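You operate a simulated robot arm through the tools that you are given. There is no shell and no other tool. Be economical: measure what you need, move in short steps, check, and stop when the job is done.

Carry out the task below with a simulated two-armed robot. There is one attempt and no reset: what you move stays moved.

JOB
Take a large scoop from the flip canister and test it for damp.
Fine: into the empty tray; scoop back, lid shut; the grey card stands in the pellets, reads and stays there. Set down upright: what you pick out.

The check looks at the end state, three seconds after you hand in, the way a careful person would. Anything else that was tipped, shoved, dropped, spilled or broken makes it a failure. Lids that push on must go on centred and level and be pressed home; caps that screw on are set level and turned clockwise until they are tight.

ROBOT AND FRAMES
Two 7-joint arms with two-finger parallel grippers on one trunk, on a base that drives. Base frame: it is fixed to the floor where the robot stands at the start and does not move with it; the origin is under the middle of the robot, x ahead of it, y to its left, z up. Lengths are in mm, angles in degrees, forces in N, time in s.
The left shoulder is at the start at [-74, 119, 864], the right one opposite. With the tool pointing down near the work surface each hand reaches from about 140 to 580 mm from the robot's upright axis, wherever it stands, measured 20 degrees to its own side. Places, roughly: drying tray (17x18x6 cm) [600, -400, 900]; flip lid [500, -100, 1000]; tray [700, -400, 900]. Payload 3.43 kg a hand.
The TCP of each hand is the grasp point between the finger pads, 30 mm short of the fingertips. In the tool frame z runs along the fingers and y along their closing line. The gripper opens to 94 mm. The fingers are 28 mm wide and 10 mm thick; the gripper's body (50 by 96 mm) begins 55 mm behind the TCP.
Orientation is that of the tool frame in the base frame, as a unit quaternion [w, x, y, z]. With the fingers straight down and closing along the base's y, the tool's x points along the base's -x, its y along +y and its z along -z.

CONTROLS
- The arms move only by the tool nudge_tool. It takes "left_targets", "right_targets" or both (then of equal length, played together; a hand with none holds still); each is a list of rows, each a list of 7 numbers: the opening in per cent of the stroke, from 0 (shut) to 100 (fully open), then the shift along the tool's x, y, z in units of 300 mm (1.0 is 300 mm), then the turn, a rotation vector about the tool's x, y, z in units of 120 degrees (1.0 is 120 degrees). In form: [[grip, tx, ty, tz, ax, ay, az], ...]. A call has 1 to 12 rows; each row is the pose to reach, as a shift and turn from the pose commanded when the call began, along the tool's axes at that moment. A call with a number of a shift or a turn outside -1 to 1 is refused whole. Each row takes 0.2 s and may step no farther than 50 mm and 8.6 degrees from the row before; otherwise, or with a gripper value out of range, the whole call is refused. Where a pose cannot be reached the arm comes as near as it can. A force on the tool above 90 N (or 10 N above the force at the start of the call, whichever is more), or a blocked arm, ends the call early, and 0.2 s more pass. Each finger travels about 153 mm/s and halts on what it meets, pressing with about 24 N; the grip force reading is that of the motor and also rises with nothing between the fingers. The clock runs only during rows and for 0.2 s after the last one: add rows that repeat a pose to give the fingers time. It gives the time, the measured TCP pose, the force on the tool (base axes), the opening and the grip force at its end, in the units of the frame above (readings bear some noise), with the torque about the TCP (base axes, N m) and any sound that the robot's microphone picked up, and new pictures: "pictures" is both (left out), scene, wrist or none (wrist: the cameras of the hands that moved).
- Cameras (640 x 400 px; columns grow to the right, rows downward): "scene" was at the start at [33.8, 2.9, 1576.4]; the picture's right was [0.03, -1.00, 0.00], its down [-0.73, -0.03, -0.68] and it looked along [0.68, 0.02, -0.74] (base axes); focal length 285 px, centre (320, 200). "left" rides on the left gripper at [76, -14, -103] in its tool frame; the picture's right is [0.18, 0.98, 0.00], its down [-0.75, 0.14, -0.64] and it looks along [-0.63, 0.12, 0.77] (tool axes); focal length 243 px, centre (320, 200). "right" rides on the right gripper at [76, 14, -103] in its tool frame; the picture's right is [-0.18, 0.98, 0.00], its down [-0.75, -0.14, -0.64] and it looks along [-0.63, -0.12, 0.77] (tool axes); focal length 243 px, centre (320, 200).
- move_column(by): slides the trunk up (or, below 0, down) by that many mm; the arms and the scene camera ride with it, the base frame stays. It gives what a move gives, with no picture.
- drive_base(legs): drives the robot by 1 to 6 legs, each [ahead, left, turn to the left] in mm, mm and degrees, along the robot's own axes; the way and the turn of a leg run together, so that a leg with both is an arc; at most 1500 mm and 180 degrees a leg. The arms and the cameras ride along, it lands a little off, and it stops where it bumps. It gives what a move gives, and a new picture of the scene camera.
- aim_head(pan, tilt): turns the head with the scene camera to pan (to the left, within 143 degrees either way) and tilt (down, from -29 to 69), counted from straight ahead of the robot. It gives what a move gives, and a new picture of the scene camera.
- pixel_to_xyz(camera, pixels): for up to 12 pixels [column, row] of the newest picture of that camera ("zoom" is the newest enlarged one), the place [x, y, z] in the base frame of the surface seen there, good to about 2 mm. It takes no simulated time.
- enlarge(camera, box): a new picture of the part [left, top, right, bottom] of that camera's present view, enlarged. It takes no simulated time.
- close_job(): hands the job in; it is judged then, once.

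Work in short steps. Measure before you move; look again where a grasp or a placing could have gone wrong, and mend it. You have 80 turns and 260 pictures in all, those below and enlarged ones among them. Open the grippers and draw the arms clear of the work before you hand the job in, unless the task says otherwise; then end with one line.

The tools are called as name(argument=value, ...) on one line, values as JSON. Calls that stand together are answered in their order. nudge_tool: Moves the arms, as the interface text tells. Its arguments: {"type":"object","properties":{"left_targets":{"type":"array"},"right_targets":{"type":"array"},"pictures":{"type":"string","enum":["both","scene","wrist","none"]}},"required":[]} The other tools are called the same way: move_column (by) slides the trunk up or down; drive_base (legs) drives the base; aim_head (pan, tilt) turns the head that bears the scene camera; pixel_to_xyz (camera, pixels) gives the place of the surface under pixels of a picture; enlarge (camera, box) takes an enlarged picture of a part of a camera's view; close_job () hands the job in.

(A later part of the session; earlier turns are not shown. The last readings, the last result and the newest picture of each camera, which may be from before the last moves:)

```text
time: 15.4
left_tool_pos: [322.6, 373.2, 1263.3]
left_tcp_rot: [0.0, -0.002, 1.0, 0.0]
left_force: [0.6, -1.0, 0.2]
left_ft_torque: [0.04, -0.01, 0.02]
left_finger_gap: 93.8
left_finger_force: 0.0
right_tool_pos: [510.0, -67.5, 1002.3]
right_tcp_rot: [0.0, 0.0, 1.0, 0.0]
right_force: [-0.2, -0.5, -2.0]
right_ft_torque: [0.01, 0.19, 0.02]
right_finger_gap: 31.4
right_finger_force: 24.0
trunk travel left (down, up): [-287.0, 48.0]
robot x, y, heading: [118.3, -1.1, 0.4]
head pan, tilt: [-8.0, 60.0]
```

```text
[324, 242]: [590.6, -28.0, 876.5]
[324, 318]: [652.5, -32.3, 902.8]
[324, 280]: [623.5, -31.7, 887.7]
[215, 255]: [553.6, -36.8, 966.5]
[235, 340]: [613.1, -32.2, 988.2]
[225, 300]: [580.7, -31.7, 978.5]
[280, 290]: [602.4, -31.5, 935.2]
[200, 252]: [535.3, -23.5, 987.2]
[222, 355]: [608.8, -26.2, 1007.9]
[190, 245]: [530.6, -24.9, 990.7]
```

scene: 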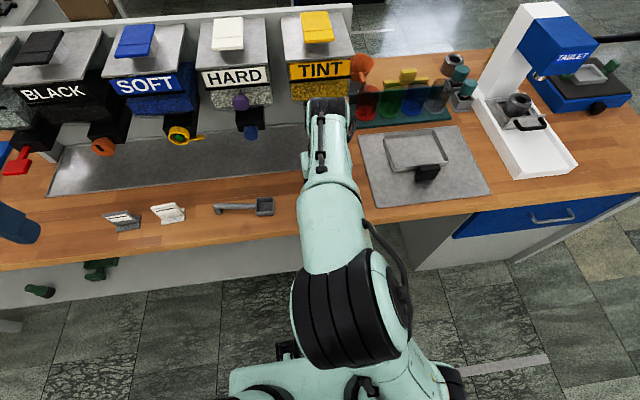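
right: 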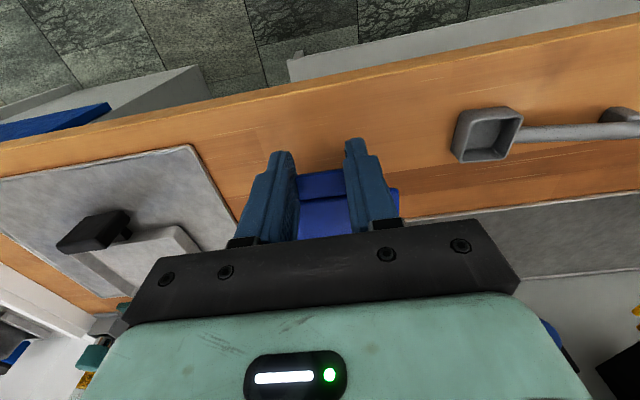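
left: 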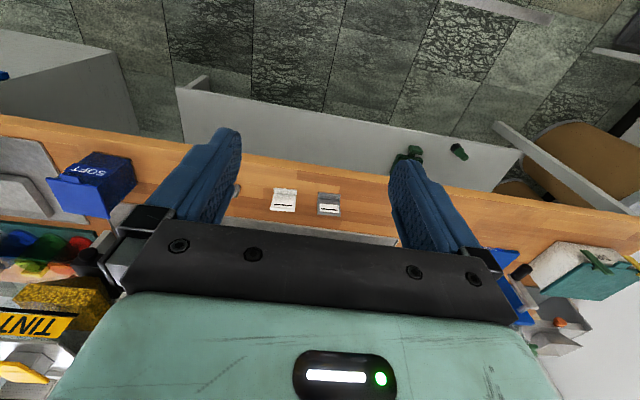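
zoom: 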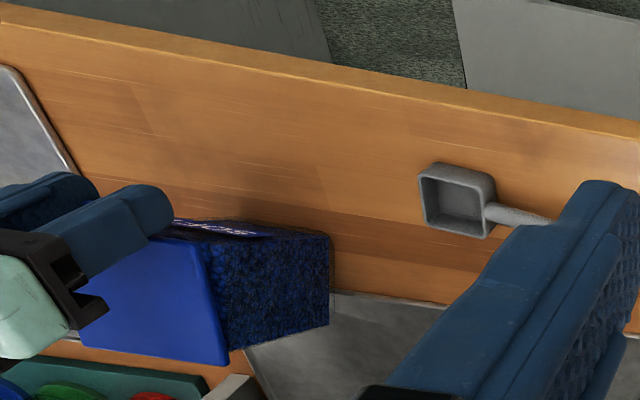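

The canister is hanging in the pads, still tilted ~23°, its free body swinging about the hinge. I lift 8 mm and bring it back −93 mm in x slowly, then set it down with a controlled edge-first roll.

nudge_tool(right_targets=[[20, 0, 0, -0.015, 0, 0, 0], [20, 0.01, 0, -0.027, 0, 0, 0], [20, 0.04, 0, -0.027, 0, 0, 0], [20, 0.075, 0, -0.027, 0, 0, 0], [20, 0.11, 0, -0.027, 0, 0, 0], [20, 0.145, 0, -0.027, 0, 0, 0], [20, 0.18, 0, -0.027, 0, 0, 0], [20, 0.215, 0, -0.027, 0, 0, 0], [20, 0.25, 0, -0.027, 0, 0, 0], [20, 0.28, 0, -0.027, 0, 0, 0], [20, 0.3, 0, -0.027, 0, 0, 0], [20, 0.31, 0, -0.027, 0, 0, 0]], pictures="wrist")

enlarge(camera="left", box=[0, 60, 240, 210])

```text
time: 18.1
left_tool_pos: [323.2, 373.5, 1262.4]
left_tcp_rot: [0.001, -0.002, 1.0, 0.001]
left_force: [0.5, 0.3, 0.3]
left_ft_torque: [-0.01, -0.02, 0.01]
left_finger_gap: 94.0
left_finger_force: 0.1
right_tool_pos: [416.8, -68.7, 1008.3]
right_tcp_rot: [0.0, 0.0, 1.0, -0.001]
right_force: [0.3, 0.1, -2.6]
right_ft_torque: [0.0, 0.23, 0.0]
right_finger_gap: 31.0
right_finger_force: 23.8
trunk travel left (down, up): [-287.0, 48.0]
robot x, y, heading: [118.8, 0.3, 0.1]
head pan, tilt: [-8.0, 60.0]
```

right: 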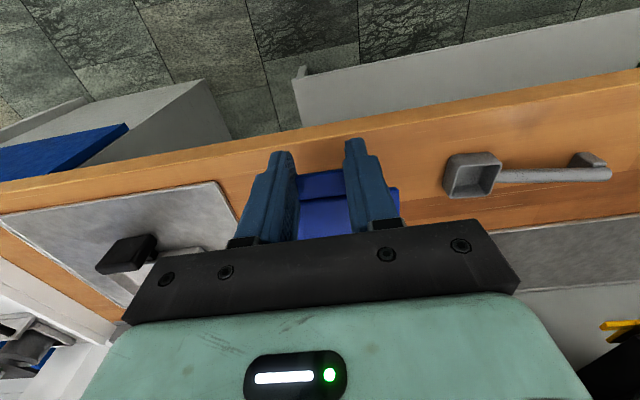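

```text
2.67 times, centred on (120, 135) of left
```

zoom: 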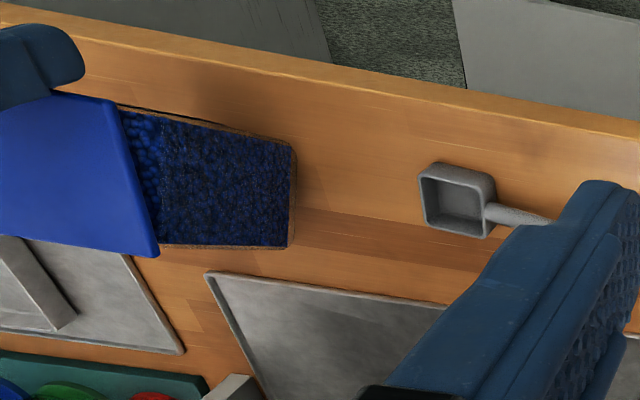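

No spill visible. I measure the hanging body's corners to plan the set-down.

pixel_to_xyz(camera="zoom", pixels=[[285, 155], [285, 238], [292, 148], [125, 118], [165, 240], [150, 248], [112, 105], [280, 200], [135, 180]])

```text
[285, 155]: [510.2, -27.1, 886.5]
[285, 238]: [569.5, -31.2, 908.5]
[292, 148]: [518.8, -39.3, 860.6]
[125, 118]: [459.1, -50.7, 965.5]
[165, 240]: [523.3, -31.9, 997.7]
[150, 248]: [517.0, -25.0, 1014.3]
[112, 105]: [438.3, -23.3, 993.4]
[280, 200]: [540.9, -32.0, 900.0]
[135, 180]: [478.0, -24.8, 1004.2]
```

Bottom front edge hangs ~10 mm above bench; hinge ≈[533,1010]. I roll it down: rotate the tool +15° while moving +x so the hinge comes down over its original place.

nudge_tool(right_targets=[[20, 0.013, 0, 0, 0, 0.017, 0], [20, 0.027, 0, 0, 0, 0.033, 0], [20, -0.01, 0, 0.004, 0, 0.046, 0], [20, -0.047, 0, 0.007, 0, 0.058, 0], [20, -0.083, 0, 0.013, 0, 0.079, 0], [20, -0.123, 0, 0.018, 0, 0.096, 0], [20, -0.145, 0, 0.02, 0, 0.107, 0], [20, -0.16, 0, 0.023, 0, 0.117, 0], [20, -0.165, 0, 0.027, 0, 0.125, 0]], pictures="wrist")

enlarge(camera="left", box=[0, 60, 240, 210])

```text
time: 20.1
left_tool_pos: [322.3, 372.7, 1262.3]
left_tcp_rot: [0.0, -0.002, 1.0, 0.0]
left_force: [-0.2, 0.8, -0.3]
left_ft_torque: [-0.02, 0.02, 0.0]
left_finger_gap: 93.8
left_finger_force: 0.0
right_tool_pos: [468.1, -68.4, 999.5]
right_tcp_rot: [-0.131, 0.0, 0.991, 0.0]
right_force: [0.2, -0.5, -0.6]
right_ft_torque: [0.02, 0.11, 0.0]
right_finger_gap: 31.2
right_finger_force: 24.2
trunk travel left (down, up): [-287.0, 48.0]
robot x, y, heading: [114.9, 5.6, 0.4]
head pan, tilt: [-8.0, 60.0]
```

right: 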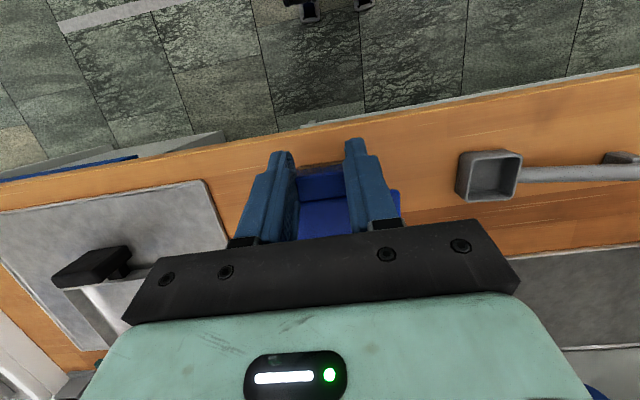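

```text
2.67 times, centred on (120, 135) of left
```

zoom: 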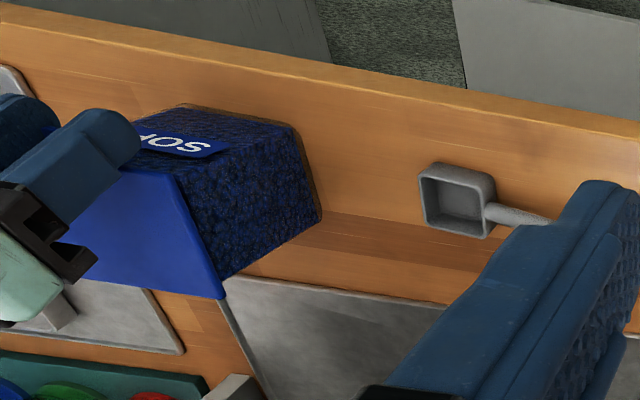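

Looks nearly upright and closed now, force nearly nil. I measure the tilt before releasing.

pixel_to_xyz(camera="zoom", pixels=[[292, 130], [316, 208], [304, 170], [180, 185], [222, 270], [200, 230], [215, 288], [165, 182], [260, 180], [240, 140], [180, 152], [280, 135]])

```text
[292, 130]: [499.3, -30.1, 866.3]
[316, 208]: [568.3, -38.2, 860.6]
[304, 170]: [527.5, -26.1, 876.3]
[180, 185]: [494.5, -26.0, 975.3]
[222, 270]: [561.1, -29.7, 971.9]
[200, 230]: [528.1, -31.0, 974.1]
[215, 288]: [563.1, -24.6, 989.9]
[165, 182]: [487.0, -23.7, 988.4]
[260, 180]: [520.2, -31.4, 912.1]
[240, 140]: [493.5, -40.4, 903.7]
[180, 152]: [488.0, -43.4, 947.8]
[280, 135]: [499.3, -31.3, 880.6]
```

The canister is nearly upright at its old place, lid ~4 mm high. I lower 4 mm, then open the fingers.

nudge_tool(right_targets=[[20, -0.0017, 0, 0.0065, 0, 0, 0], [20, -0.0035, 0, 0.0129, 0, 0, 0], [20, -0.0035, 0, 0.0129, 0, 0, 0], [36, -0.0035, 0, 0.0129, 0, 0, 0], [50, -0.0035, 0, 0.0129, 0, 0, 0], [55, -0.0035, 0, 0.0129, 0, 0, 0]], pictures="wrist")

enlarge(camera="left", box=[0, 60, 240, 210])

pixel_to_xyz(camera="zoom", pixels=[[292, 130], [316, 208], [304, 170], [180, 185], [222, 270], [200, 230], [215, 288], [165, 182], [260, 180], [240, 140], [180, 152], [280, 135]])

```text
time: 21.4
left_tool_pos: [322.0, 373.9, 1261.1]
left_tcp_rot: [0.0, -0.003, 1.0, 0.0]
left_force: [0.5, -0.9, -0.2]
left_ft_torque: [-0.02, -0.01, 0.0]
left_finger_gap: 93.9
left_finger_force: 0.0
right_tool_pos: [467.9, -67.0, 995.4]
right_tcp_rot: [-0.131, -0.001, 0.991, 0.0]
right_force: [-0.6, 0.0, -0.7]
right_ft_torque: [-0.01, 0.01, -0.03]
right_finger_gap: 51.6
right_finger_force: 0.0
trunk travel left (down, up): [-287.0, 48.0]
robot x, y, heading: [120.0, 0.3, 0.1]
head pan, tilt: [-8.0, 60.0]
```

right: 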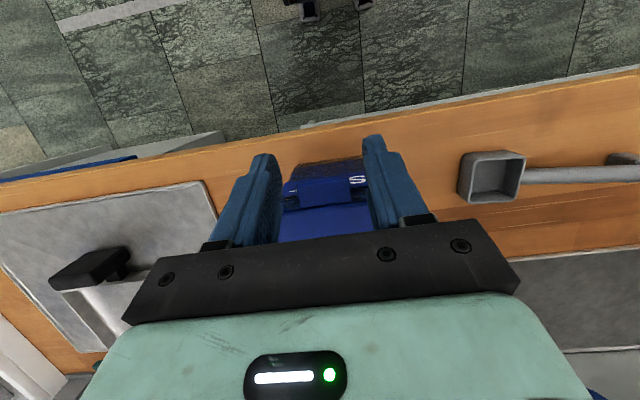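

```text
2.67 times, centred on (120, 135) of left
```

zoom: 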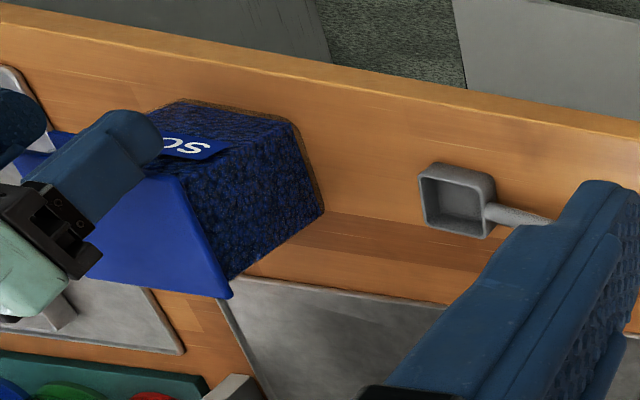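

```text
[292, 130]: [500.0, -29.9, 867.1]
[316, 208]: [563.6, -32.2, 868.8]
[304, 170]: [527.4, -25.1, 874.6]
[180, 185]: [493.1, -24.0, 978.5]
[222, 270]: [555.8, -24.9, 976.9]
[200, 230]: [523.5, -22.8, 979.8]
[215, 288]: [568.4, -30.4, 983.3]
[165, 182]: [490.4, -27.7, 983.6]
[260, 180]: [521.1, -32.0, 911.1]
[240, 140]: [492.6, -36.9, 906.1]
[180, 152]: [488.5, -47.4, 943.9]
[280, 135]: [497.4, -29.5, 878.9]
```

Canister is back upright at its place, lid at z 983.5. I withdraw the fingers from the tab, close them and pitch the tool forward ~55° for a hook from below.

nudge_tool(right_targets=[[55, 0.11, 0, 0.038, 0, 0, 0], [55, 0.215, 0, 0.075, 0, 0, 0], [40, 0.215, 0, 0.075, 0, -0.06, 0], [20, 0.215, 0, 0.075, 0, -0.125, 0], [0, 0.215, 0, 0.075, 0, -0.19, 0], [0, 0.215, 0, 0.075, 0, -0.255, 0], [0, 0.215, 0, 0.075, 0, -0.32, 0], [0, 0.215, 0, 0.075, 0, -0.385, 0], [0, 0.215, 0, 0.075, 0, -0.45, 0], [0, 0.215, 0, 0.075, 0, -0.515, 0], [0, 0.215, 0, 0.075, 0, -0.58, 0]], pictures="both")

```text
time: 23.9
left_tool_pos: [323.6, 373.7, 1261.6]
left_tcp_rot: [0.0, -0.002, 1.0, 0.0]
left_force: [0.7, -0.7, -0.3]
left_ft_torque: [0.01, 0.01, 0.01]
left_finger_gap: 94.0
left_finger_force: 0.1
right_tool_pos: [414.6, -40.0, 1005.5]
right_tcp_rot: [0.454, -0.006, 0.89, 0.036]
right_force: [-0.2, 0.0, 0.3]
right_ft_torque: [0.0, -0.01, -0.03]
right_finger_gap: 0.1
right_finger_force: 23.8
right hand out of reach, approached as far as the arm can: row 11
trunk travel left (down, up): [-287.0, 48.0]
robot x, y, heading: [117.9, -3.0, 0.2]
head pan, tilt: [-8.0, 60.0]
```

scene: 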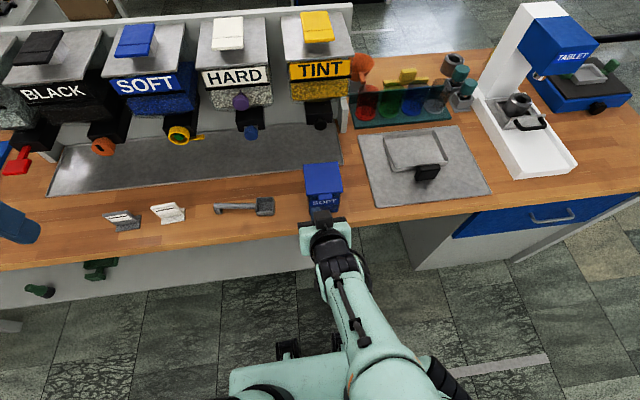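
right: 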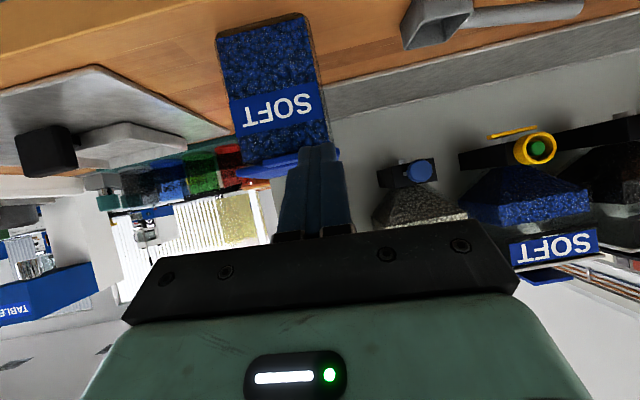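

Here the arm is folded too tightly. I drive back 60 mm, which gives both room and clearance from the tab.

drive_base(legs=[[-60, 0, 0]])

```text
time: 24.8
left_tool_pos: [265.2, 372.8, 1262.2]
left_tcp_rot: [0.0, -0.001, 1.0, 0.0]
left_force: [-0.4, -0.3, 0.3]
left_ft_torque: [0.0, -0.04, -0.02]
left_finger_gap: 94.3
left_finger_force: 0.1
right_tool_pos: [354.2, -41.7, 1004.8]
right_tcp_rot: [0.45, -0.004, 0.892, 0.033]
right_force: [0.5, -0.5, -0.2]
right_ft_torque: [0.0, -0.04, 0.03]
right_finger_gap: 0.1
right_finger_force: 23.9
trunk travel left (down, up): [-287.0, 48.0]
robot x, y, heading: [54.3, 0.2, 0.2]
head pan, tilt: [-8.0, 60.0]
```

scene: 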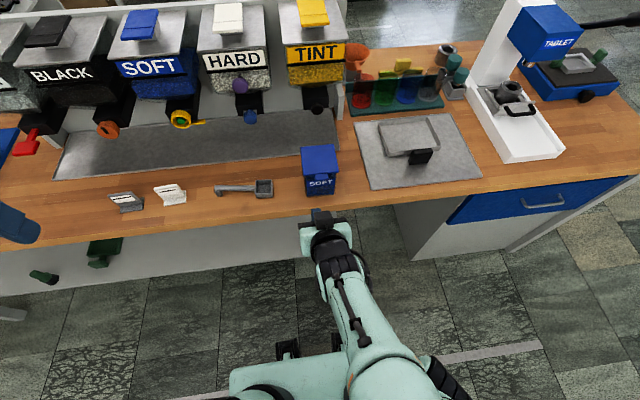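

I now advance toward the tab, stopping with the tip still ahead of it.

nudge_tool(right_targets=[[0, -0.03, 0, 0.09, 0, 0, 0], [0, -0.06, 0, 0.18, 0, 0, 0], [0, -0.09, 0, 0.26, 0, 0, 0]], pictures="wrist")

```text
time: 25.6
left_tool_pos: [265.8, 372.7, 1262.3]
left_tcp_rot: [0.0, -0.001, 1.0, 0.0]
left_force: [0.2, -0.2, 0.1]
left_ft_torque: [0.02, 0.01, -0.01]
left_finger_gap: 94.0
left_finger_force: 0.1
right_tool_pos: [433.8, -40.4, 978.3]
right_tcp_rot: [0.45, -0.004, 0.892, 0.034]
right_force: [-0.9, 1.1, 0.3]
right_ft_torque: [0.03, 0.01, 0.0]
right_finger_gap: 0.0
right_finger_force: 24.0
trunk travel left (down, up): [-287.0, 48.0]
robot x, y, heading: [60.5, 1.2, -0.0]
head pan, tilt: [-8.0, 60.0]
```

right: 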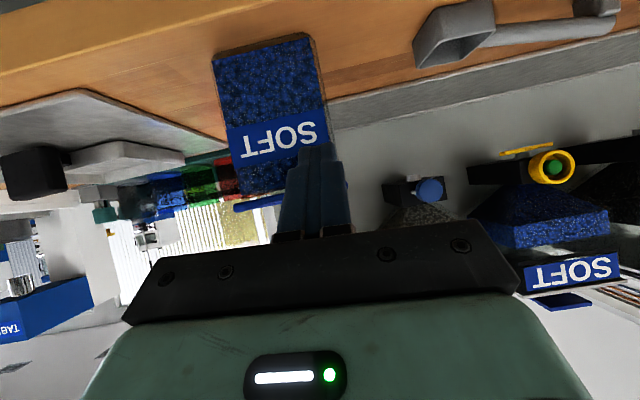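

Commanded pose equals the measured one. I shift to y −68, dip under the tab, then lift ~40 mm in the same call.

nudge_tool(right_targets=[[0, 0.035, -0.094, 0.022, 0, 0, 0], [0, 0.003, -0.097, 0.077, 0, 0, 0], [0, 0.003, -0.097, 0.077, 0, 0, 0], [0, -0.025, -0.095, 0.055, 0, 0, 0], [0, -0.056, -0.093, 0.033, 0, 0, 0], [0, -0.086, -0.091, 0.015, 0, 0, 0], [0, -0.116, -0.089, -0.003, 0, 0, 0]], pictures="both")

enlarge(camera="scene", box=[260, 120, 420, 220])

```text
time: 27.2
left_tool_pos: [264.5, 372.6, 1261.5]
left_tcp_rot: [0.0, -0.002, 1.0, 0.0]
left_force: [0.0, 0.5, 0.0]
left_ft_torque: [0.0, 0.0, 0.01]
left_finger_gap: 94.2
left_finger_force: 0.1
right_tool_pos: [453.4, -65.6, 1006.3]
right_tcp_rot: [0.45, -0.003, 0.892, 0.033]
right_force: [0.0, 0.2, 0.1]
right_ft_torque: [-0.01, 0.01, -0.01]
right_finger_gap: 0.0
right_finger_force: 24.5
trunk travel left (down, up): [-287.0, 48.0]
robot x, y, heading: [58.0, -3.2, 0.1]
head pan, tilt: [-8.0, 60.0]
```

scene: 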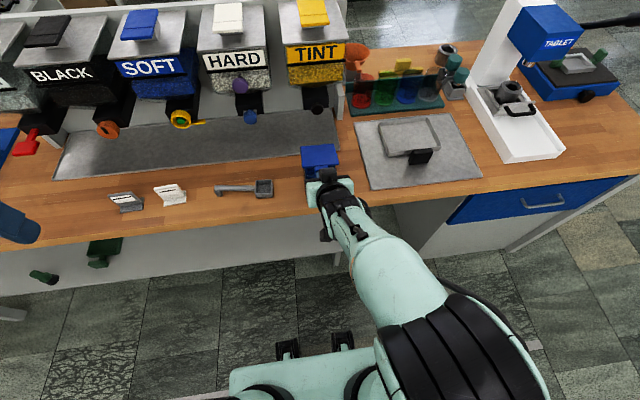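
right: 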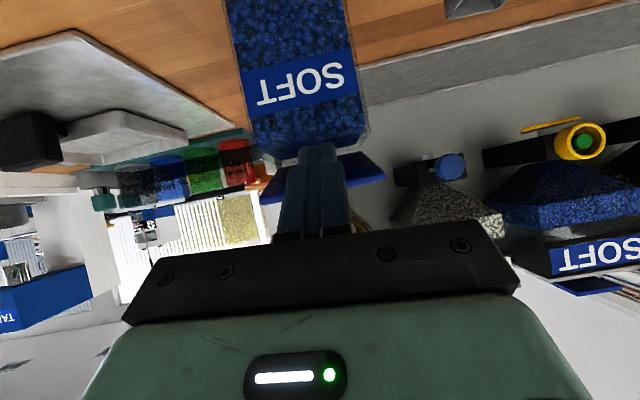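

```text
4.00 times, centred on (340, 170) of scene
```

zoom: 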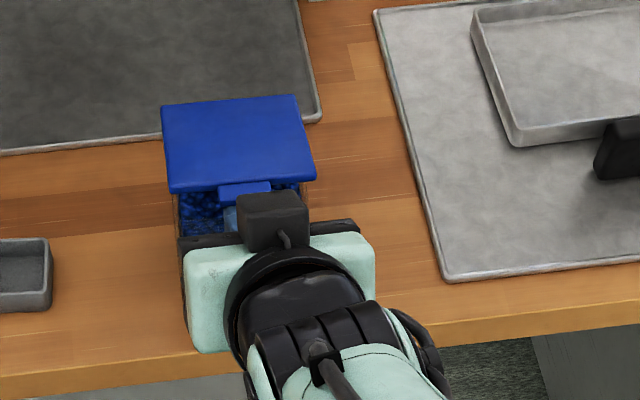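

The lid is rising on the fingertip, force nil. I continue up and forward under the lid to about 75–80°.

nudge_tool(right_targets=[[0, -0.041, 0.002, -0.022, 0, 0, 0], [0, -0.081, 0.003, -0.027, 0, 0, 0], [0, -0.121, 0.004, -0.031, 0, 0, 0], [0, -0.175, 0.005, -0.029, 0, 0, 0], [0, -0.228, 0.006, -0.027, 0, 0, 0], [0, -0.28, 0.006, -0.014, 0, 0, 0], [0, -0.331, 0.006, 0, 0, 0, 0], [0, -0.369, 0.006, 0.024, 0, 0, 0], [0, -0.407, 0.006, 0.048, 0, 0, 0]], pictures="both")

enlarge(camera="scene", box=[260, 120, 420, 220])

```text
time: 29.2
left_tool_pos: [266.9, 373.6, 1262.4]
left_tcp_rot: [0.0, -0.001, 1.0, 0.0]
left_force: [0.2, -0.4, 0.4]
left_ft_torque: [0.0, -0.01, 0.03]
left_finger_gap: 93.8
left_finger_force: 0.1
right_tool_pos: [538.9, -64.0, 1098.5]
right_tcp_rot: [0.451, -0.005, 0.892, 0.035]
right_force: [-0.2, 0.2, -0.8]
right_ft_torque: [-0.01, -0.01, 0.04]
right_finger_gap: 0.2
right_finger_force: 23.8
trunk travel left (down, up): [-287.0, 48.0]
robot x, y, heading: [58.0, 0.9, 0.2]
head pan, tilt: [-8.0, 60.0]
```

scene: 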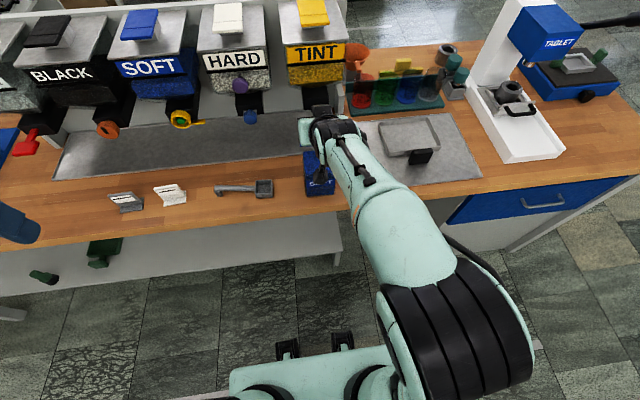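
right: 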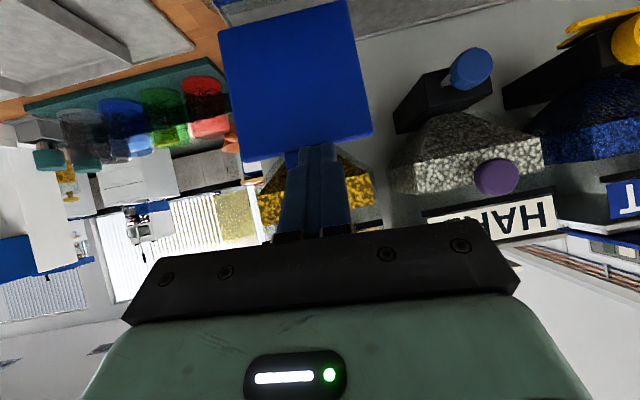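

```text
4.00 times, centred on (340, 170) of scene
```

zoom: 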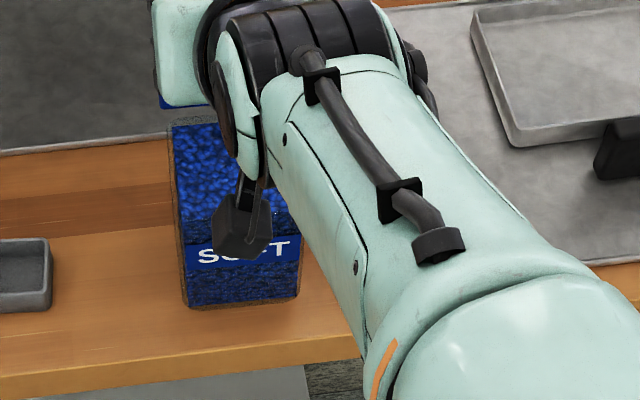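

The lid is near vertical. I push it on past vertical gently.

nudge_tool(right_targets=[[0, -0.014, 0, 0.027, 0, 0, 0], [0, -0.028, 0, 0.054, 0, 0, 0], [0, -0.036, 0, 0.079, 0, 0, 0], [0, -0.044, 0, 0.104, 0, 0, 0]], pictures="wrist")

pixel_to_xyz(camera="right", pixels=[[240, 60], [240, 140], [290, 20], [290, 80], [290, 130], [340, 60], [300, 5]])

```text
time: 30.2
left_tool_pos: [265.4, 371.7, 1262.3]
left_tcp_rot: [0.0, -0.002, 1.0, 0.0]
left_force: [-0.4, 1.0, -0.7]
left_ft_torque: [0.0, 0.01, 0.03]
left_finger_gap: 94.1
left_finger_force: 0.0
right_tool_pos: [572.5, -63.4, 1089.1]
right_tcp_rot: [0.45, -0.004, 0.892, 0.034]
right_force: [0.6, -0.1, 0.1]
right_ft_torque: [0.02, 0.02, 0.01]
right_finger_gap: 0.0
right_finger_force: 24.4
trunk travel left (down, up): [-287.0, 48.0]
robot x, y, heading: [61.8, 3.4, 0.6]
head pan, tilt: [-8.0, 60.0]
```

right: 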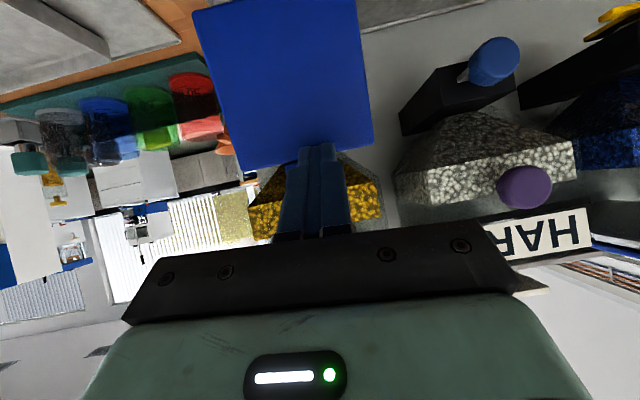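

```text
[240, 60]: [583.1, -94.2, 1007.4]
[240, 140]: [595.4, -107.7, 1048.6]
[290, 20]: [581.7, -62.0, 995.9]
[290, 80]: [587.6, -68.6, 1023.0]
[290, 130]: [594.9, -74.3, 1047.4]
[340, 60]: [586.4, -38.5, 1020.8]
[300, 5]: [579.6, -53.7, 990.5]
```

The lid leans ~15° past vertical. I back off the finger and check it stays.

nudge_tool(right_targets=[[0, 0.06, 0, -0.1, 0, 0.04, 0], [0, 0.12, 0, -0.2, 0, 0.1, 0], [0, 0.17, -0.1, -0.3, 0, 0.16, 0], [0, 0.17, -0.25, -0.35, 0, 0.22, 0], [0, 0.17, -0.4, -0.4, 0, 0.28, 0], [50, 0.17, -0.55, -0.4, 0, 0.34, 0], [100, 0.17, -0.65, -0.4, 0, 0.4, 0]], pictures="both")

enlarge(camera="scene", box=[260, 120, 420, 220])

enlarge(camera="left", box=[0, 60, 240, 210])

```text
time: 31.8
left_tool_pos: [266.9, 373.1, 1262.3]
left_tcp_rot: [0.0, -0.002, 1.0, 0.0]
left_force: [0.7, 0.1, 0.2]
left_ft_torque: [-0.04, 0.01, 0.01]
left_finger_gap: 94.2
left_finger_force: 0.1
right_tool_pos: [452.8, -262.3, 1107.7]
right_tcp_rot: [0.048, -0.018, 0.998, 0.029]
right_force: [0.6, 0.9, -0.8]
right_ft_torque: [0.0, 0.02, -0.04]
right_finger_gap: 94.0
right_finger_force: 0.0
trunk travel left (down, up): [-287.0, 48.0]
robot x, y, heading: [60.3, 2.2, -0.1]
head pan, tilt: [-8.0, 60.0]
```

scene: 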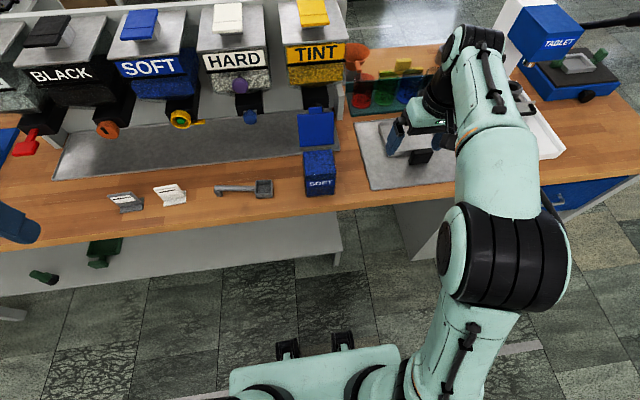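
right: 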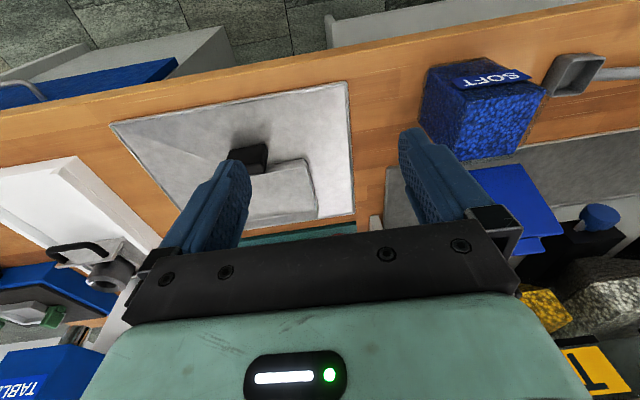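

```text
4.00 times, centred on (340, 170) of scene
```

zoom: 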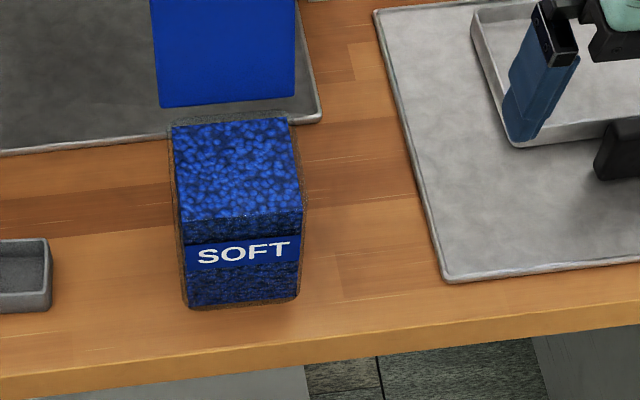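

```text
2.67 times, centred on (120, 135) of left
```

zoom: 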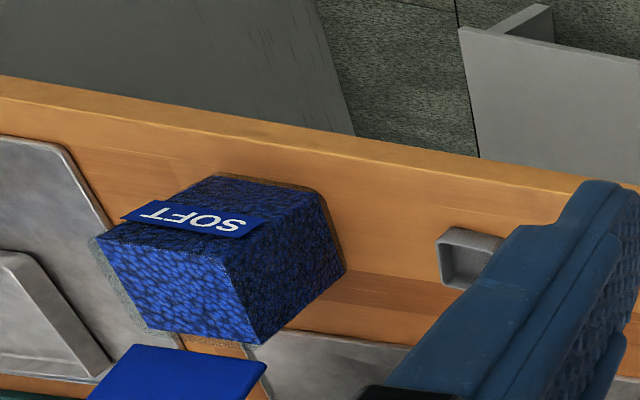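

Lid stays open; the pellet bed is exposed. I measure bed height, walls, scoop and tray from the scene picture.

enlarge(camera="scene", box=[280, 130, 360, 200])

pixel_to_xyz(camera="scene", pixels=[[319, 155], [308, 153], [330, 153], [308, 168], [330, 168], [320, 171], [320, 174], [304, 160], [335, 165], [320, 150], [320, 160]])

pixel_to_xyz(camera="scene", pixels=[[257, 181], [271, 180.5], [271.5, 192], [264, 187], [258, 194], [250, 187], [240, 187.5], [228, 188.5], [220, 189], [217, 192]])

```text
5.71 times, centred on (320, 165) of scene
```

zoom: 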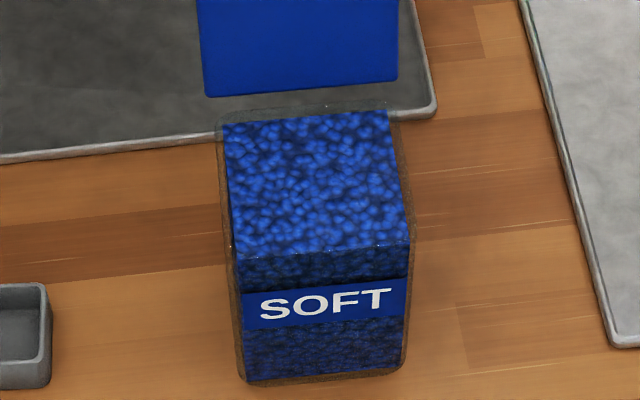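

```text
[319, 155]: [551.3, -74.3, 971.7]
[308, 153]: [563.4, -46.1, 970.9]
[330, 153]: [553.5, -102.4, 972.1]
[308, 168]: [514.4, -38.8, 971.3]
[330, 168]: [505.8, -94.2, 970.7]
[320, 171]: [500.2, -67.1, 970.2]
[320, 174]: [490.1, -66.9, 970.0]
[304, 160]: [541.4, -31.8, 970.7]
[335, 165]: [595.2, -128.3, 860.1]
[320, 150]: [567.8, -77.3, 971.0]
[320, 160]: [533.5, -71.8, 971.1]
```

```text
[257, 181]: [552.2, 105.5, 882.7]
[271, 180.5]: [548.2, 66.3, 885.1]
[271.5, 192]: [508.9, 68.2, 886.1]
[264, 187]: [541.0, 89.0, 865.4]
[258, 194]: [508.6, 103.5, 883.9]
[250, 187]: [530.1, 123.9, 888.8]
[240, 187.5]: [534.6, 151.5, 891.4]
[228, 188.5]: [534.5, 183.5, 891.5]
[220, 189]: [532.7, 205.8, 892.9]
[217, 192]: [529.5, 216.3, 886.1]
```

Pellets lie at z≈971 near the brim, all level. Now the scoop: handle along y at x≈534, z≈890, y 111–218. I drive left 150 mm so the right hand can reach its handle.

drive_base(legs=[[0, 150, 0]])

```text
time: 33.8
left_tool_pos: [264.6, 521.9, 1262.1]
left_tcp_rot: [0.0, -0.001, 1.0, 0.001]
left_force: [0.0, 1.4, 0.3]
left_ft_torque: [-0.01, -0.01, -0.01]
left_finger_gap: 94.0
left_finger_force: 0.1
right_tool_pos: [451.6, -114.9, 1105.9]
right_tcp_rot: [0.049, -0.019, 0.998, 0.029]
right_force: [0.2, -0.4, -0.1]
right_ft_torque: [-0.05, 0.0, 0.04]
right_finger_gap: 94.1
right_finger_force: 0.2
trunk travel left (down, up): [-287.0, 48.0]
robot x, y, heading: [58.4, 148.5, 0.5]
head pan, tilt: [-8.0, 60.0]
```

scene: 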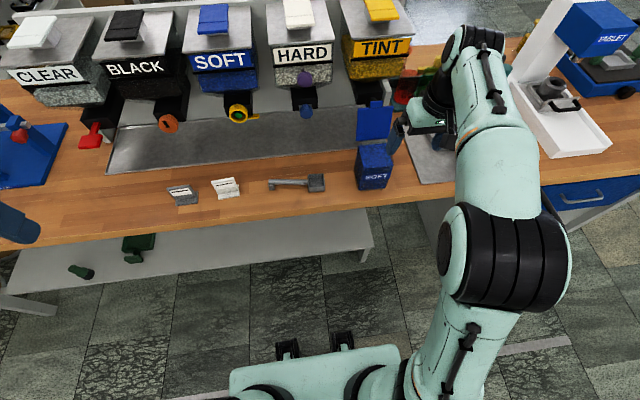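

I move the right hand over the scoop handle, turning it 90° so the fingers close along x.

nudge_tool(right_targets=[[100, -0.023, 0.084, 0.02, 0.005, 0.001, 0.07], [80, -0.047, 0.168, 0.05, 0.011, 0.003, 0.14], [60, -0.07, 0.253, 0.09, 0.016, 0.004, 0.209], [50, -0.094, 0.337, 0.14, 0.021, 0.005, 0.279], [50, -0.117, 0.421, 0.2, 0.027, 0.007, 0.349], [50, -0.141, 0.505, 0.26, 0.032, 0.008, 0.419], [50, -0.164, 0.589, 0.33, 0.037, 0.01, 0.488], [50, -0.188, 0.673, 0.4, 0.043, 0.011, 0.558], [50, -0.211, 0.758, 0.46, 0.048, 0.012, 0.628], [50, -0.235, 0.842, 0.52, 0.053, 0.014, 0.698], [50, -0.258, 0.926, 0.568, 0.059, 0.015, 0.768]], pictures="both")

```text
time: 36.2
left_tool_pos: [264.3, 521.9, 1261.6]
left_tcp_rot: [0.0, -0.001, 1.0, -0.001]
left_force: [-0.1, -1.0, 0.1]
left_ft_torque: [-0.03, 0.03, 0.02]
left_finger_gap: 93.9
left_finger_force: 0.0
right_tool_pos: [533.8, 175.4, 958.9]
right_tcp_rot: [0.0, 0.709, 0.705, -0.002]
right_force: [0.3, 0.3, 0.6]
right_ft_torque: [0.0, 0.04, -0.04]
right_finger_gap: 47.0
right_finger_force: 0.1
trunk travel left (down, up): [-287.0, 48.0]
robot x, y, heading: [57.0, 151.9, 0.3]
head pan, tilt: [-8.0, 60.0]
```

scene: 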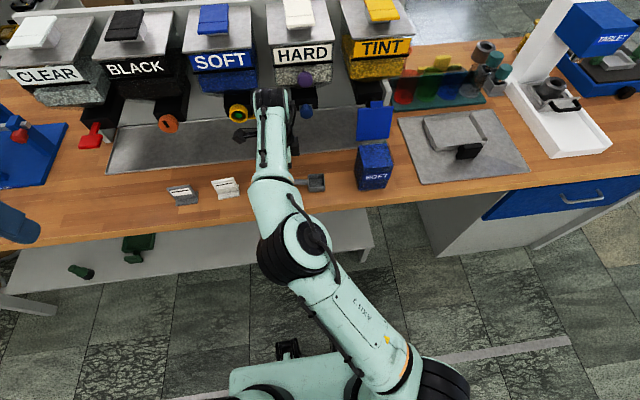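
right: 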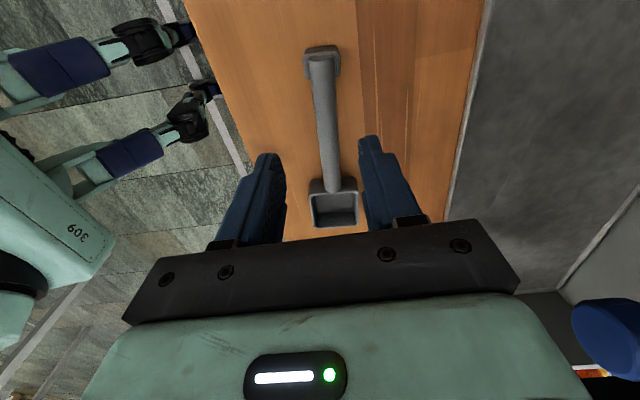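

Well centred over the handle. I descend to z 894 and close.

nudge_tool(right_targets=[[50, 0, 0, 0.12, 0, 0, 0], [50, 0, 0, 0.19, 0, 0, 0], [50, 0, 0, 0.216, 0, 0, 0], [25, 0, 0, 0.216, 0, 0, 0], [0, 0, 0, 0.216, 0, 0, 0], [0, 0, 0, 0.216, 0, 0, 0]], pictures="wrist")

```text
time: 37.6
left_tool_pos: [263.3, 521.5, 1261.9]
left_tcp_rot: [0.0, -0.002, 1.0, 0.0]
left_force: [-0.4, 0.7, 0.2]
left_ft_torque: [0.0, 0.0, 0.01]
left_finger_gap: 94.0
left_finger_force: 0.1
right_tool_pos: [534.5, 174.7, 895.3]
right_tcp_rot: [-0.001, 0.708, 0.706, 0.0]
right_force: [-0.8, -0.2, 0.0]
right_ft_torque: [-0.02, 0.02, 0.02]
right_finger_gap: 14.8
right_finger_force: 24.1
trunk travel left (down, up): [-287.0, 48.0]
robot x, y, heading: [54.9, 145.2, 0.3]
head pan, tilt: [-8.0, 60.0]
```

right: 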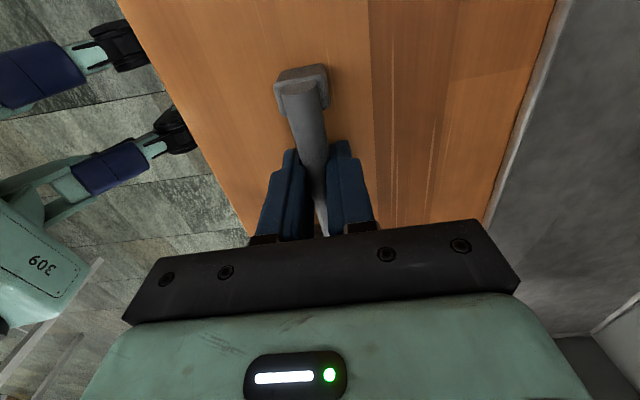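

Grip holds (gap 14.8). I lift 150 mm and drive right 165 mm to face the canister.

nudge_tool(right_targets=[[0, 0, 0, -0.1, 0, 0, 0], [0, 0, 0, -0.25, 0, 0, 0], [0, 0, 0, -0.4, 0, 0, 0], [0, 0, 0, -0.5, 0, 0, 0]], pictures="wrist")

drive_base(legs=[[0, -165, 0]])

enlarge(camera="right", box=[160, 40, 480, 240])

enlarge(camera="scene", box=[220, 100, 420, 225])

```text
time: 38.6
left_tool_pos: [264.2, 521.4, 1261.2]
left_tcp_rot: [0.001, -0.002, 1.0, 0.0]
left_force: [-0.6, 0.5, 0.8]
left_ft_torque: [-0.01, -0.02, 0.0]
left_finger_gap: 94.0
left_finger_force: 0.0
right_tool_pos: [532.0, 175.7, 1037.2]
right_tcp_rot: [0.002, 0.707, 0.708, 0.001]
right_force: [0.1, 0.3, 0.0]
right_ft_torque: [0.0, -0.02, 0.05]
right_finger_gap: 14.4
right_finger_force: 24.2
right hand out of reach, approached as far as the arm can: row 4
trunk travel left (down, up): [-287.0, 48.0]
robot x, y, heading: [54.0, 149.5, 0.2]
head pan, tilt: [-8.0, 60.0]
```

right: 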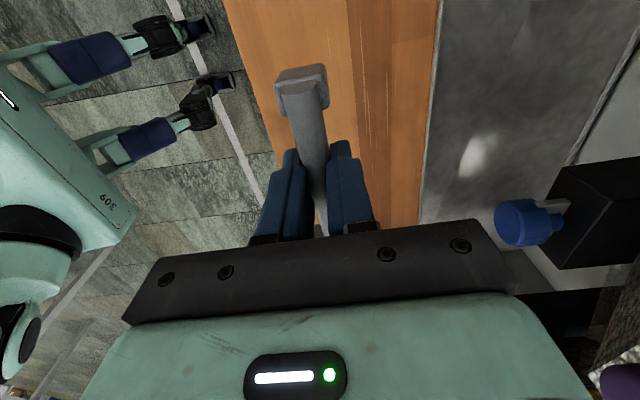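

```text
time: 40.7
left_tool_pos: [265.9, 350.6, 1262.1]
left_tcp_rot: [0.0, -0.001, 1.0, 0.0]
left_force: [0.3, 0.3, 0.2]
left_ft_torque: [-0.01, -0.02, -0.01]
left_finger_gap: 93.8
left_finger_force: 0.0
right_tool_pos: [533.1, 3.0, 1038.1]
right_tcp_rot: [0.001, 0.707, 0.707, 0.001]
right_force: [-0.3, -0.3, -0.4]
right_ft_torque: [0.04, -0.01, 0.01]
right_finger_gap: 14.7
right_finger_force: 23.4
trunk travel left (down, up): [-287.0, 48.0]
robot x, y, heading: [58.9, -20.5, 0.1]
head pan, tilt: [-8.0, 60.0]
```

scene: 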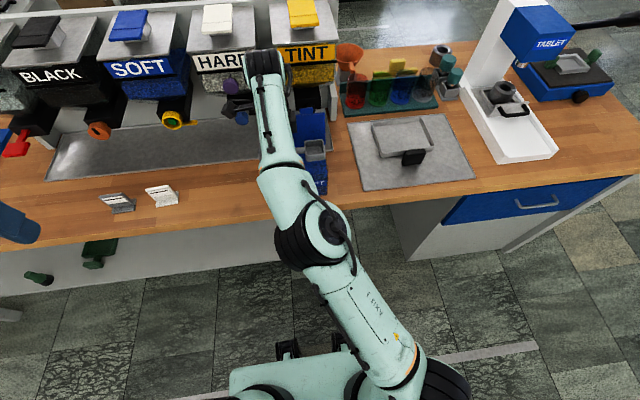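

```text
2.00 times, centred on (320, 140) of right
```

zoom: 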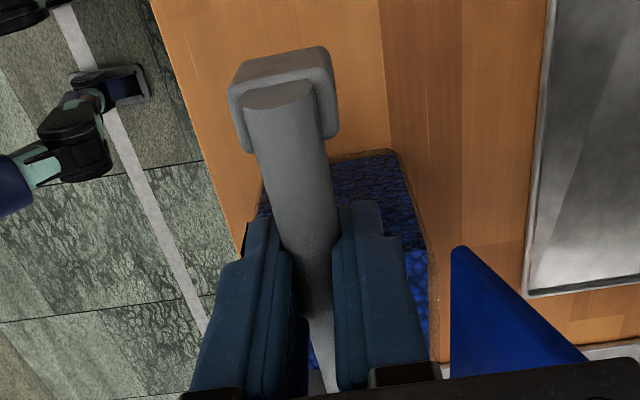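

```text
3.20 times, centred on (320, 162) of scene
```

zoom: 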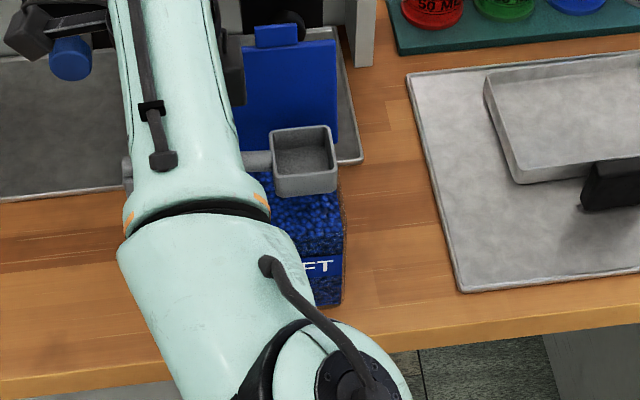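

The scoop is held level, bowl over the canister. For reach margin I pull the hand back 62 mm, then drive 60 mm ahead.

nudge_tool(right_targets=[[0, 0, -0.1, -0.05, 0, 0, 0], [0, 0, -0.207, -0.12, 0, 0, 0]], pictures="none")

drive_base(legs=[[60, 0, 0]])

```text
time: 41.3
left_tool_pos: [263.9, 351.1, 1262.1]
left_tcp_rot: [0.0, -0.001, 1.0, 0.0]
left_force: [0.0, -0.9, -0.2]
left_ft_torque: [0.02, -0.03, 0.0]
left_finger_gap: 94.2
left_finger_force: 0.1
right_tool_pos: [467.1, 3.3, 1074.5]
right_tcp_rot: [0.003, 0.707, 0.707, 0.001]
right_force: [-0.5, -0.3, 0.3]
right_ft_torque: [-0.01, -0.02, -0.01]
right_finger_gap: 14.6
right_finger_force: 23.9
trunk travel left (down, up): [-287.0, 48.0]
robot x, y, heading: [59.2, -21.1, 0.2]
head pan, tilt: [-8.0, 60.0]
```

```text
time: 42.3
left_tool_pos: [324.7, 352.0, 1260.7]
left_tcp_rot: [0.0, -0.002, 1.0, -0.001]
left_force: [1.5, 0.1, -0.1]
left_ft_torque: [-0.02, 0.04, -0.02]
left_finger_gap: 94.1
left_finger_force: 0.1
right_tool_pos: [527.1, 6.5, 1073.9]
right_tcp_rot: [0.001, 0.706, 0.708, 0.001]
right_force: [0.7, 1.1, -0.8]
right_ft_torque: [0.02, 0.01, 0.0]
right_finger_gap: 14.5
right_finger_force: 23.9
trunk travel left (down, up): [-287.0, 48.0]
robot x, y, heading: [115.1, -26.9, 0.3]
head pan, tilt: [-8.0, 60.0]
```

scene: 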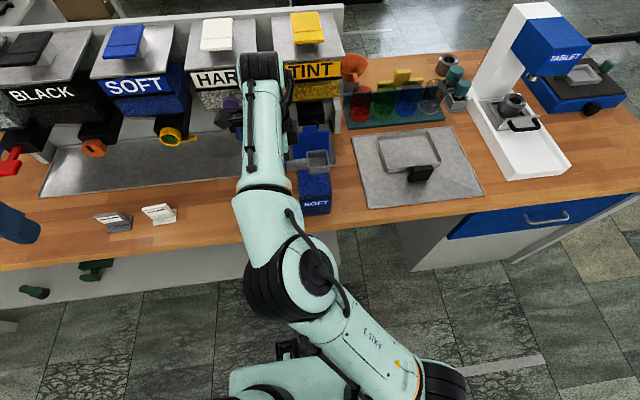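

Now I tip the scoop 45° bowl-down above the canister (TCP → [531,−19,1095]).

nudge_tool(right_targets=[[0, -0.01, 0.002, -0.03, 0, 0.0625, 0], [0, -0.03, 0.004, -0.05, 0, 0.125, 0], [0, -0.045, 0.006, -0.07, 0, 0.1875, 0], [0, -0.06, 0.008, -0.07, 0, 0.25, 0], [0, -0.075, 0.01, -0.07, 0, 0.3125, 0], [0, -0.085, 0.013, -0.07, 0, 0.375, 0]], pictures="both")

enlarge(camera="scene", box=[220, 80, 420, 205])

enlarge(camera="left", box=[0, 30, 320, 230])

```text
time: 43.7
left_tool_pos: [323.2, 351.0, 1261.7]
left_tcp_rot: [-0.001, -0.002, 1.0, 0.0]
left_force: [0.2, -0.5, 0.5]
left_ft_torque: [-0.02, -0.01, 0.02]
left_finger_gap: 93.9
left_finger_force: 0.0
right_tool_pos: [531.6, -19.0, 1094.8]
right_tcp_rot: [-0.271, 0.651, 0.654, 0.272]
right_force: [0.0, -0.8, 0.2]
right_ft_torque: [0.01, 0.04, 0.01]
right_finger_gap: 14.8
right_finger_force: 23.7
trunk travel left (down, up): [-287.0, 48.0]
robot x, y, heading: [116.4, -17.9, 0.4]
head pan, tilt: [-8.0, 60.0]
```

scene: 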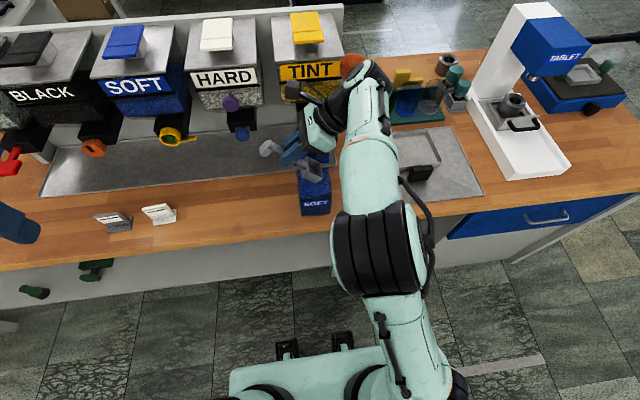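
right: 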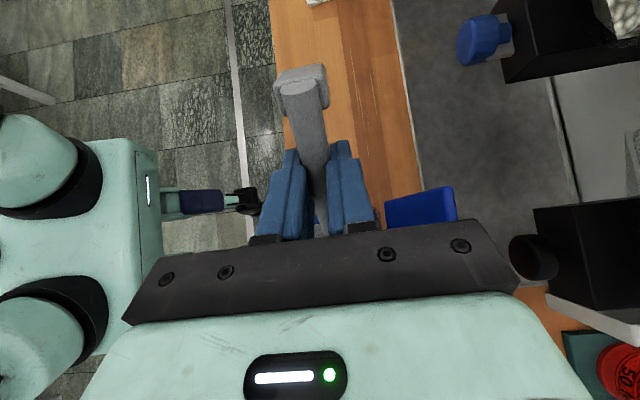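

```text
3.20 times, centred on (320, 142) of scene
```

zoom: 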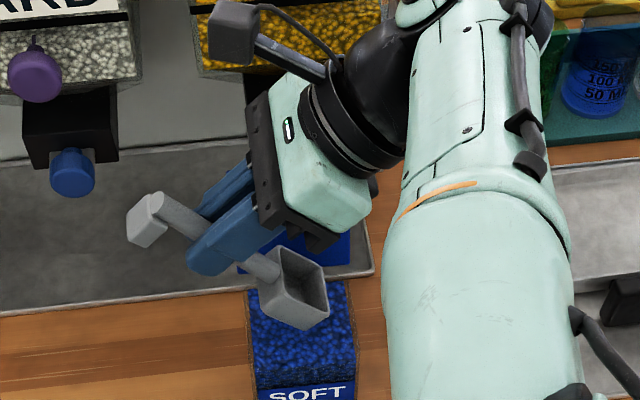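

```text
2.00 times, centred on (160, 130) of left
```

zoom: 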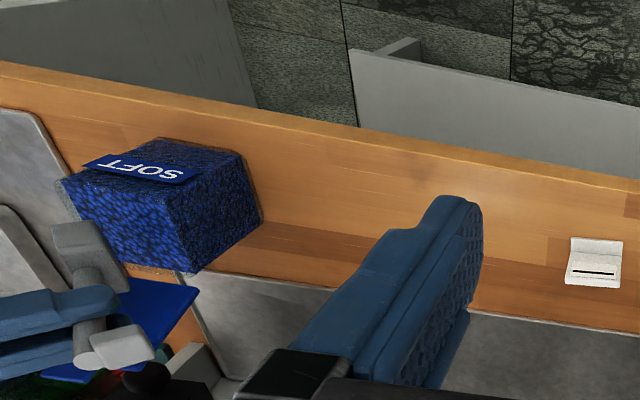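

Tilted fine. I measure the bowl corners to verify the insertion line.

pixel_to_xyz(camera="scene", pixels=[[322, 178], [314.7, 182.2], [302, 171.5], [308.6, 158.5], [321.5, 163], [312, 172], [317, 168], [325, 153]])

```text
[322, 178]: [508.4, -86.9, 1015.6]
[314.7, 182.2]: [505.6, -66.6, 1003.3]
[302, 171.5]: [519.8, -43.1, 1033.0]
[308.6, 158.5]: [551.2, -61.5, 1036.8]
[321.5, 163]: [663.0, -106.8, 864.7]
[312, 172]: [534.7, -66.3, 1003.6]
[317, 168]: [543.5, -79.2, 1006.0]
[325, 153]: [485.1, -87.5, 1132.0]
```

Bowl matches prediction (x 505–551, tip z≈1003). I lower 45 mm so the tip enters the bed ~13 mm, and check force.

nudge_tool(right_targets=[[0, -0.04, 0, 0.04, 0, 0, 0], [0, -0.075, 0, 0.075, 0, 0, 0], [0, -0.095, 0, 0.095, 0, 0, 0], [0, -0.106, 0, 0.106, 0, 0, 0]], pictures="none")

enlarge(camera="scene", box=[240, 120, 400, 220])

```text
time: 44.7
left_tool_pos: [322.9, 351.3, 1262.2]
left_tcp_rot: [-0.001, -0.002, 1.0, 0.0]
left_force: [-0.8, 0.4, 0.4]
left_ft_torque: [0.0, 0.01, 0.0]
left_finger_gap: 93.9
left_finger_force: 0.0
right_tool_pos: [532.2, -20.2, 1048.9]
right_tcp_rot: [-0.27, 0.653, 0.654, 0.271]
right_force: [0.1, -0.1, -0.1]
right_ft_torque: [0.02, -0.03, -0.03]
right_finger_gap: 14.6
right_finger_force: 23.7
trunk travel left (down, up): [-287.0, 48.0]
robot x, y, heading: [119.8, -20.9, 0.4]
head pan, tilt: [-8.0, 60.0]
```

```text
4.00 times, centred on (320, 170) of scene
```

zoom: 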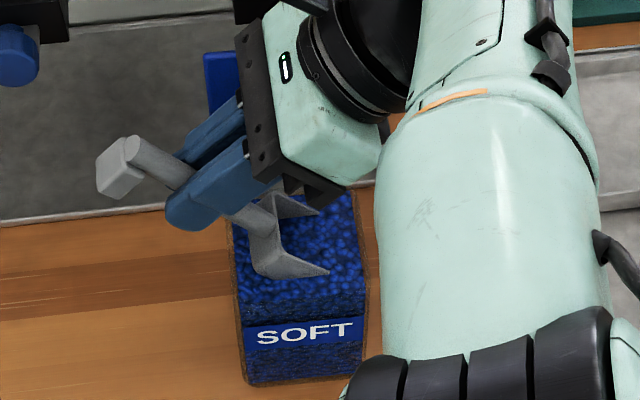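

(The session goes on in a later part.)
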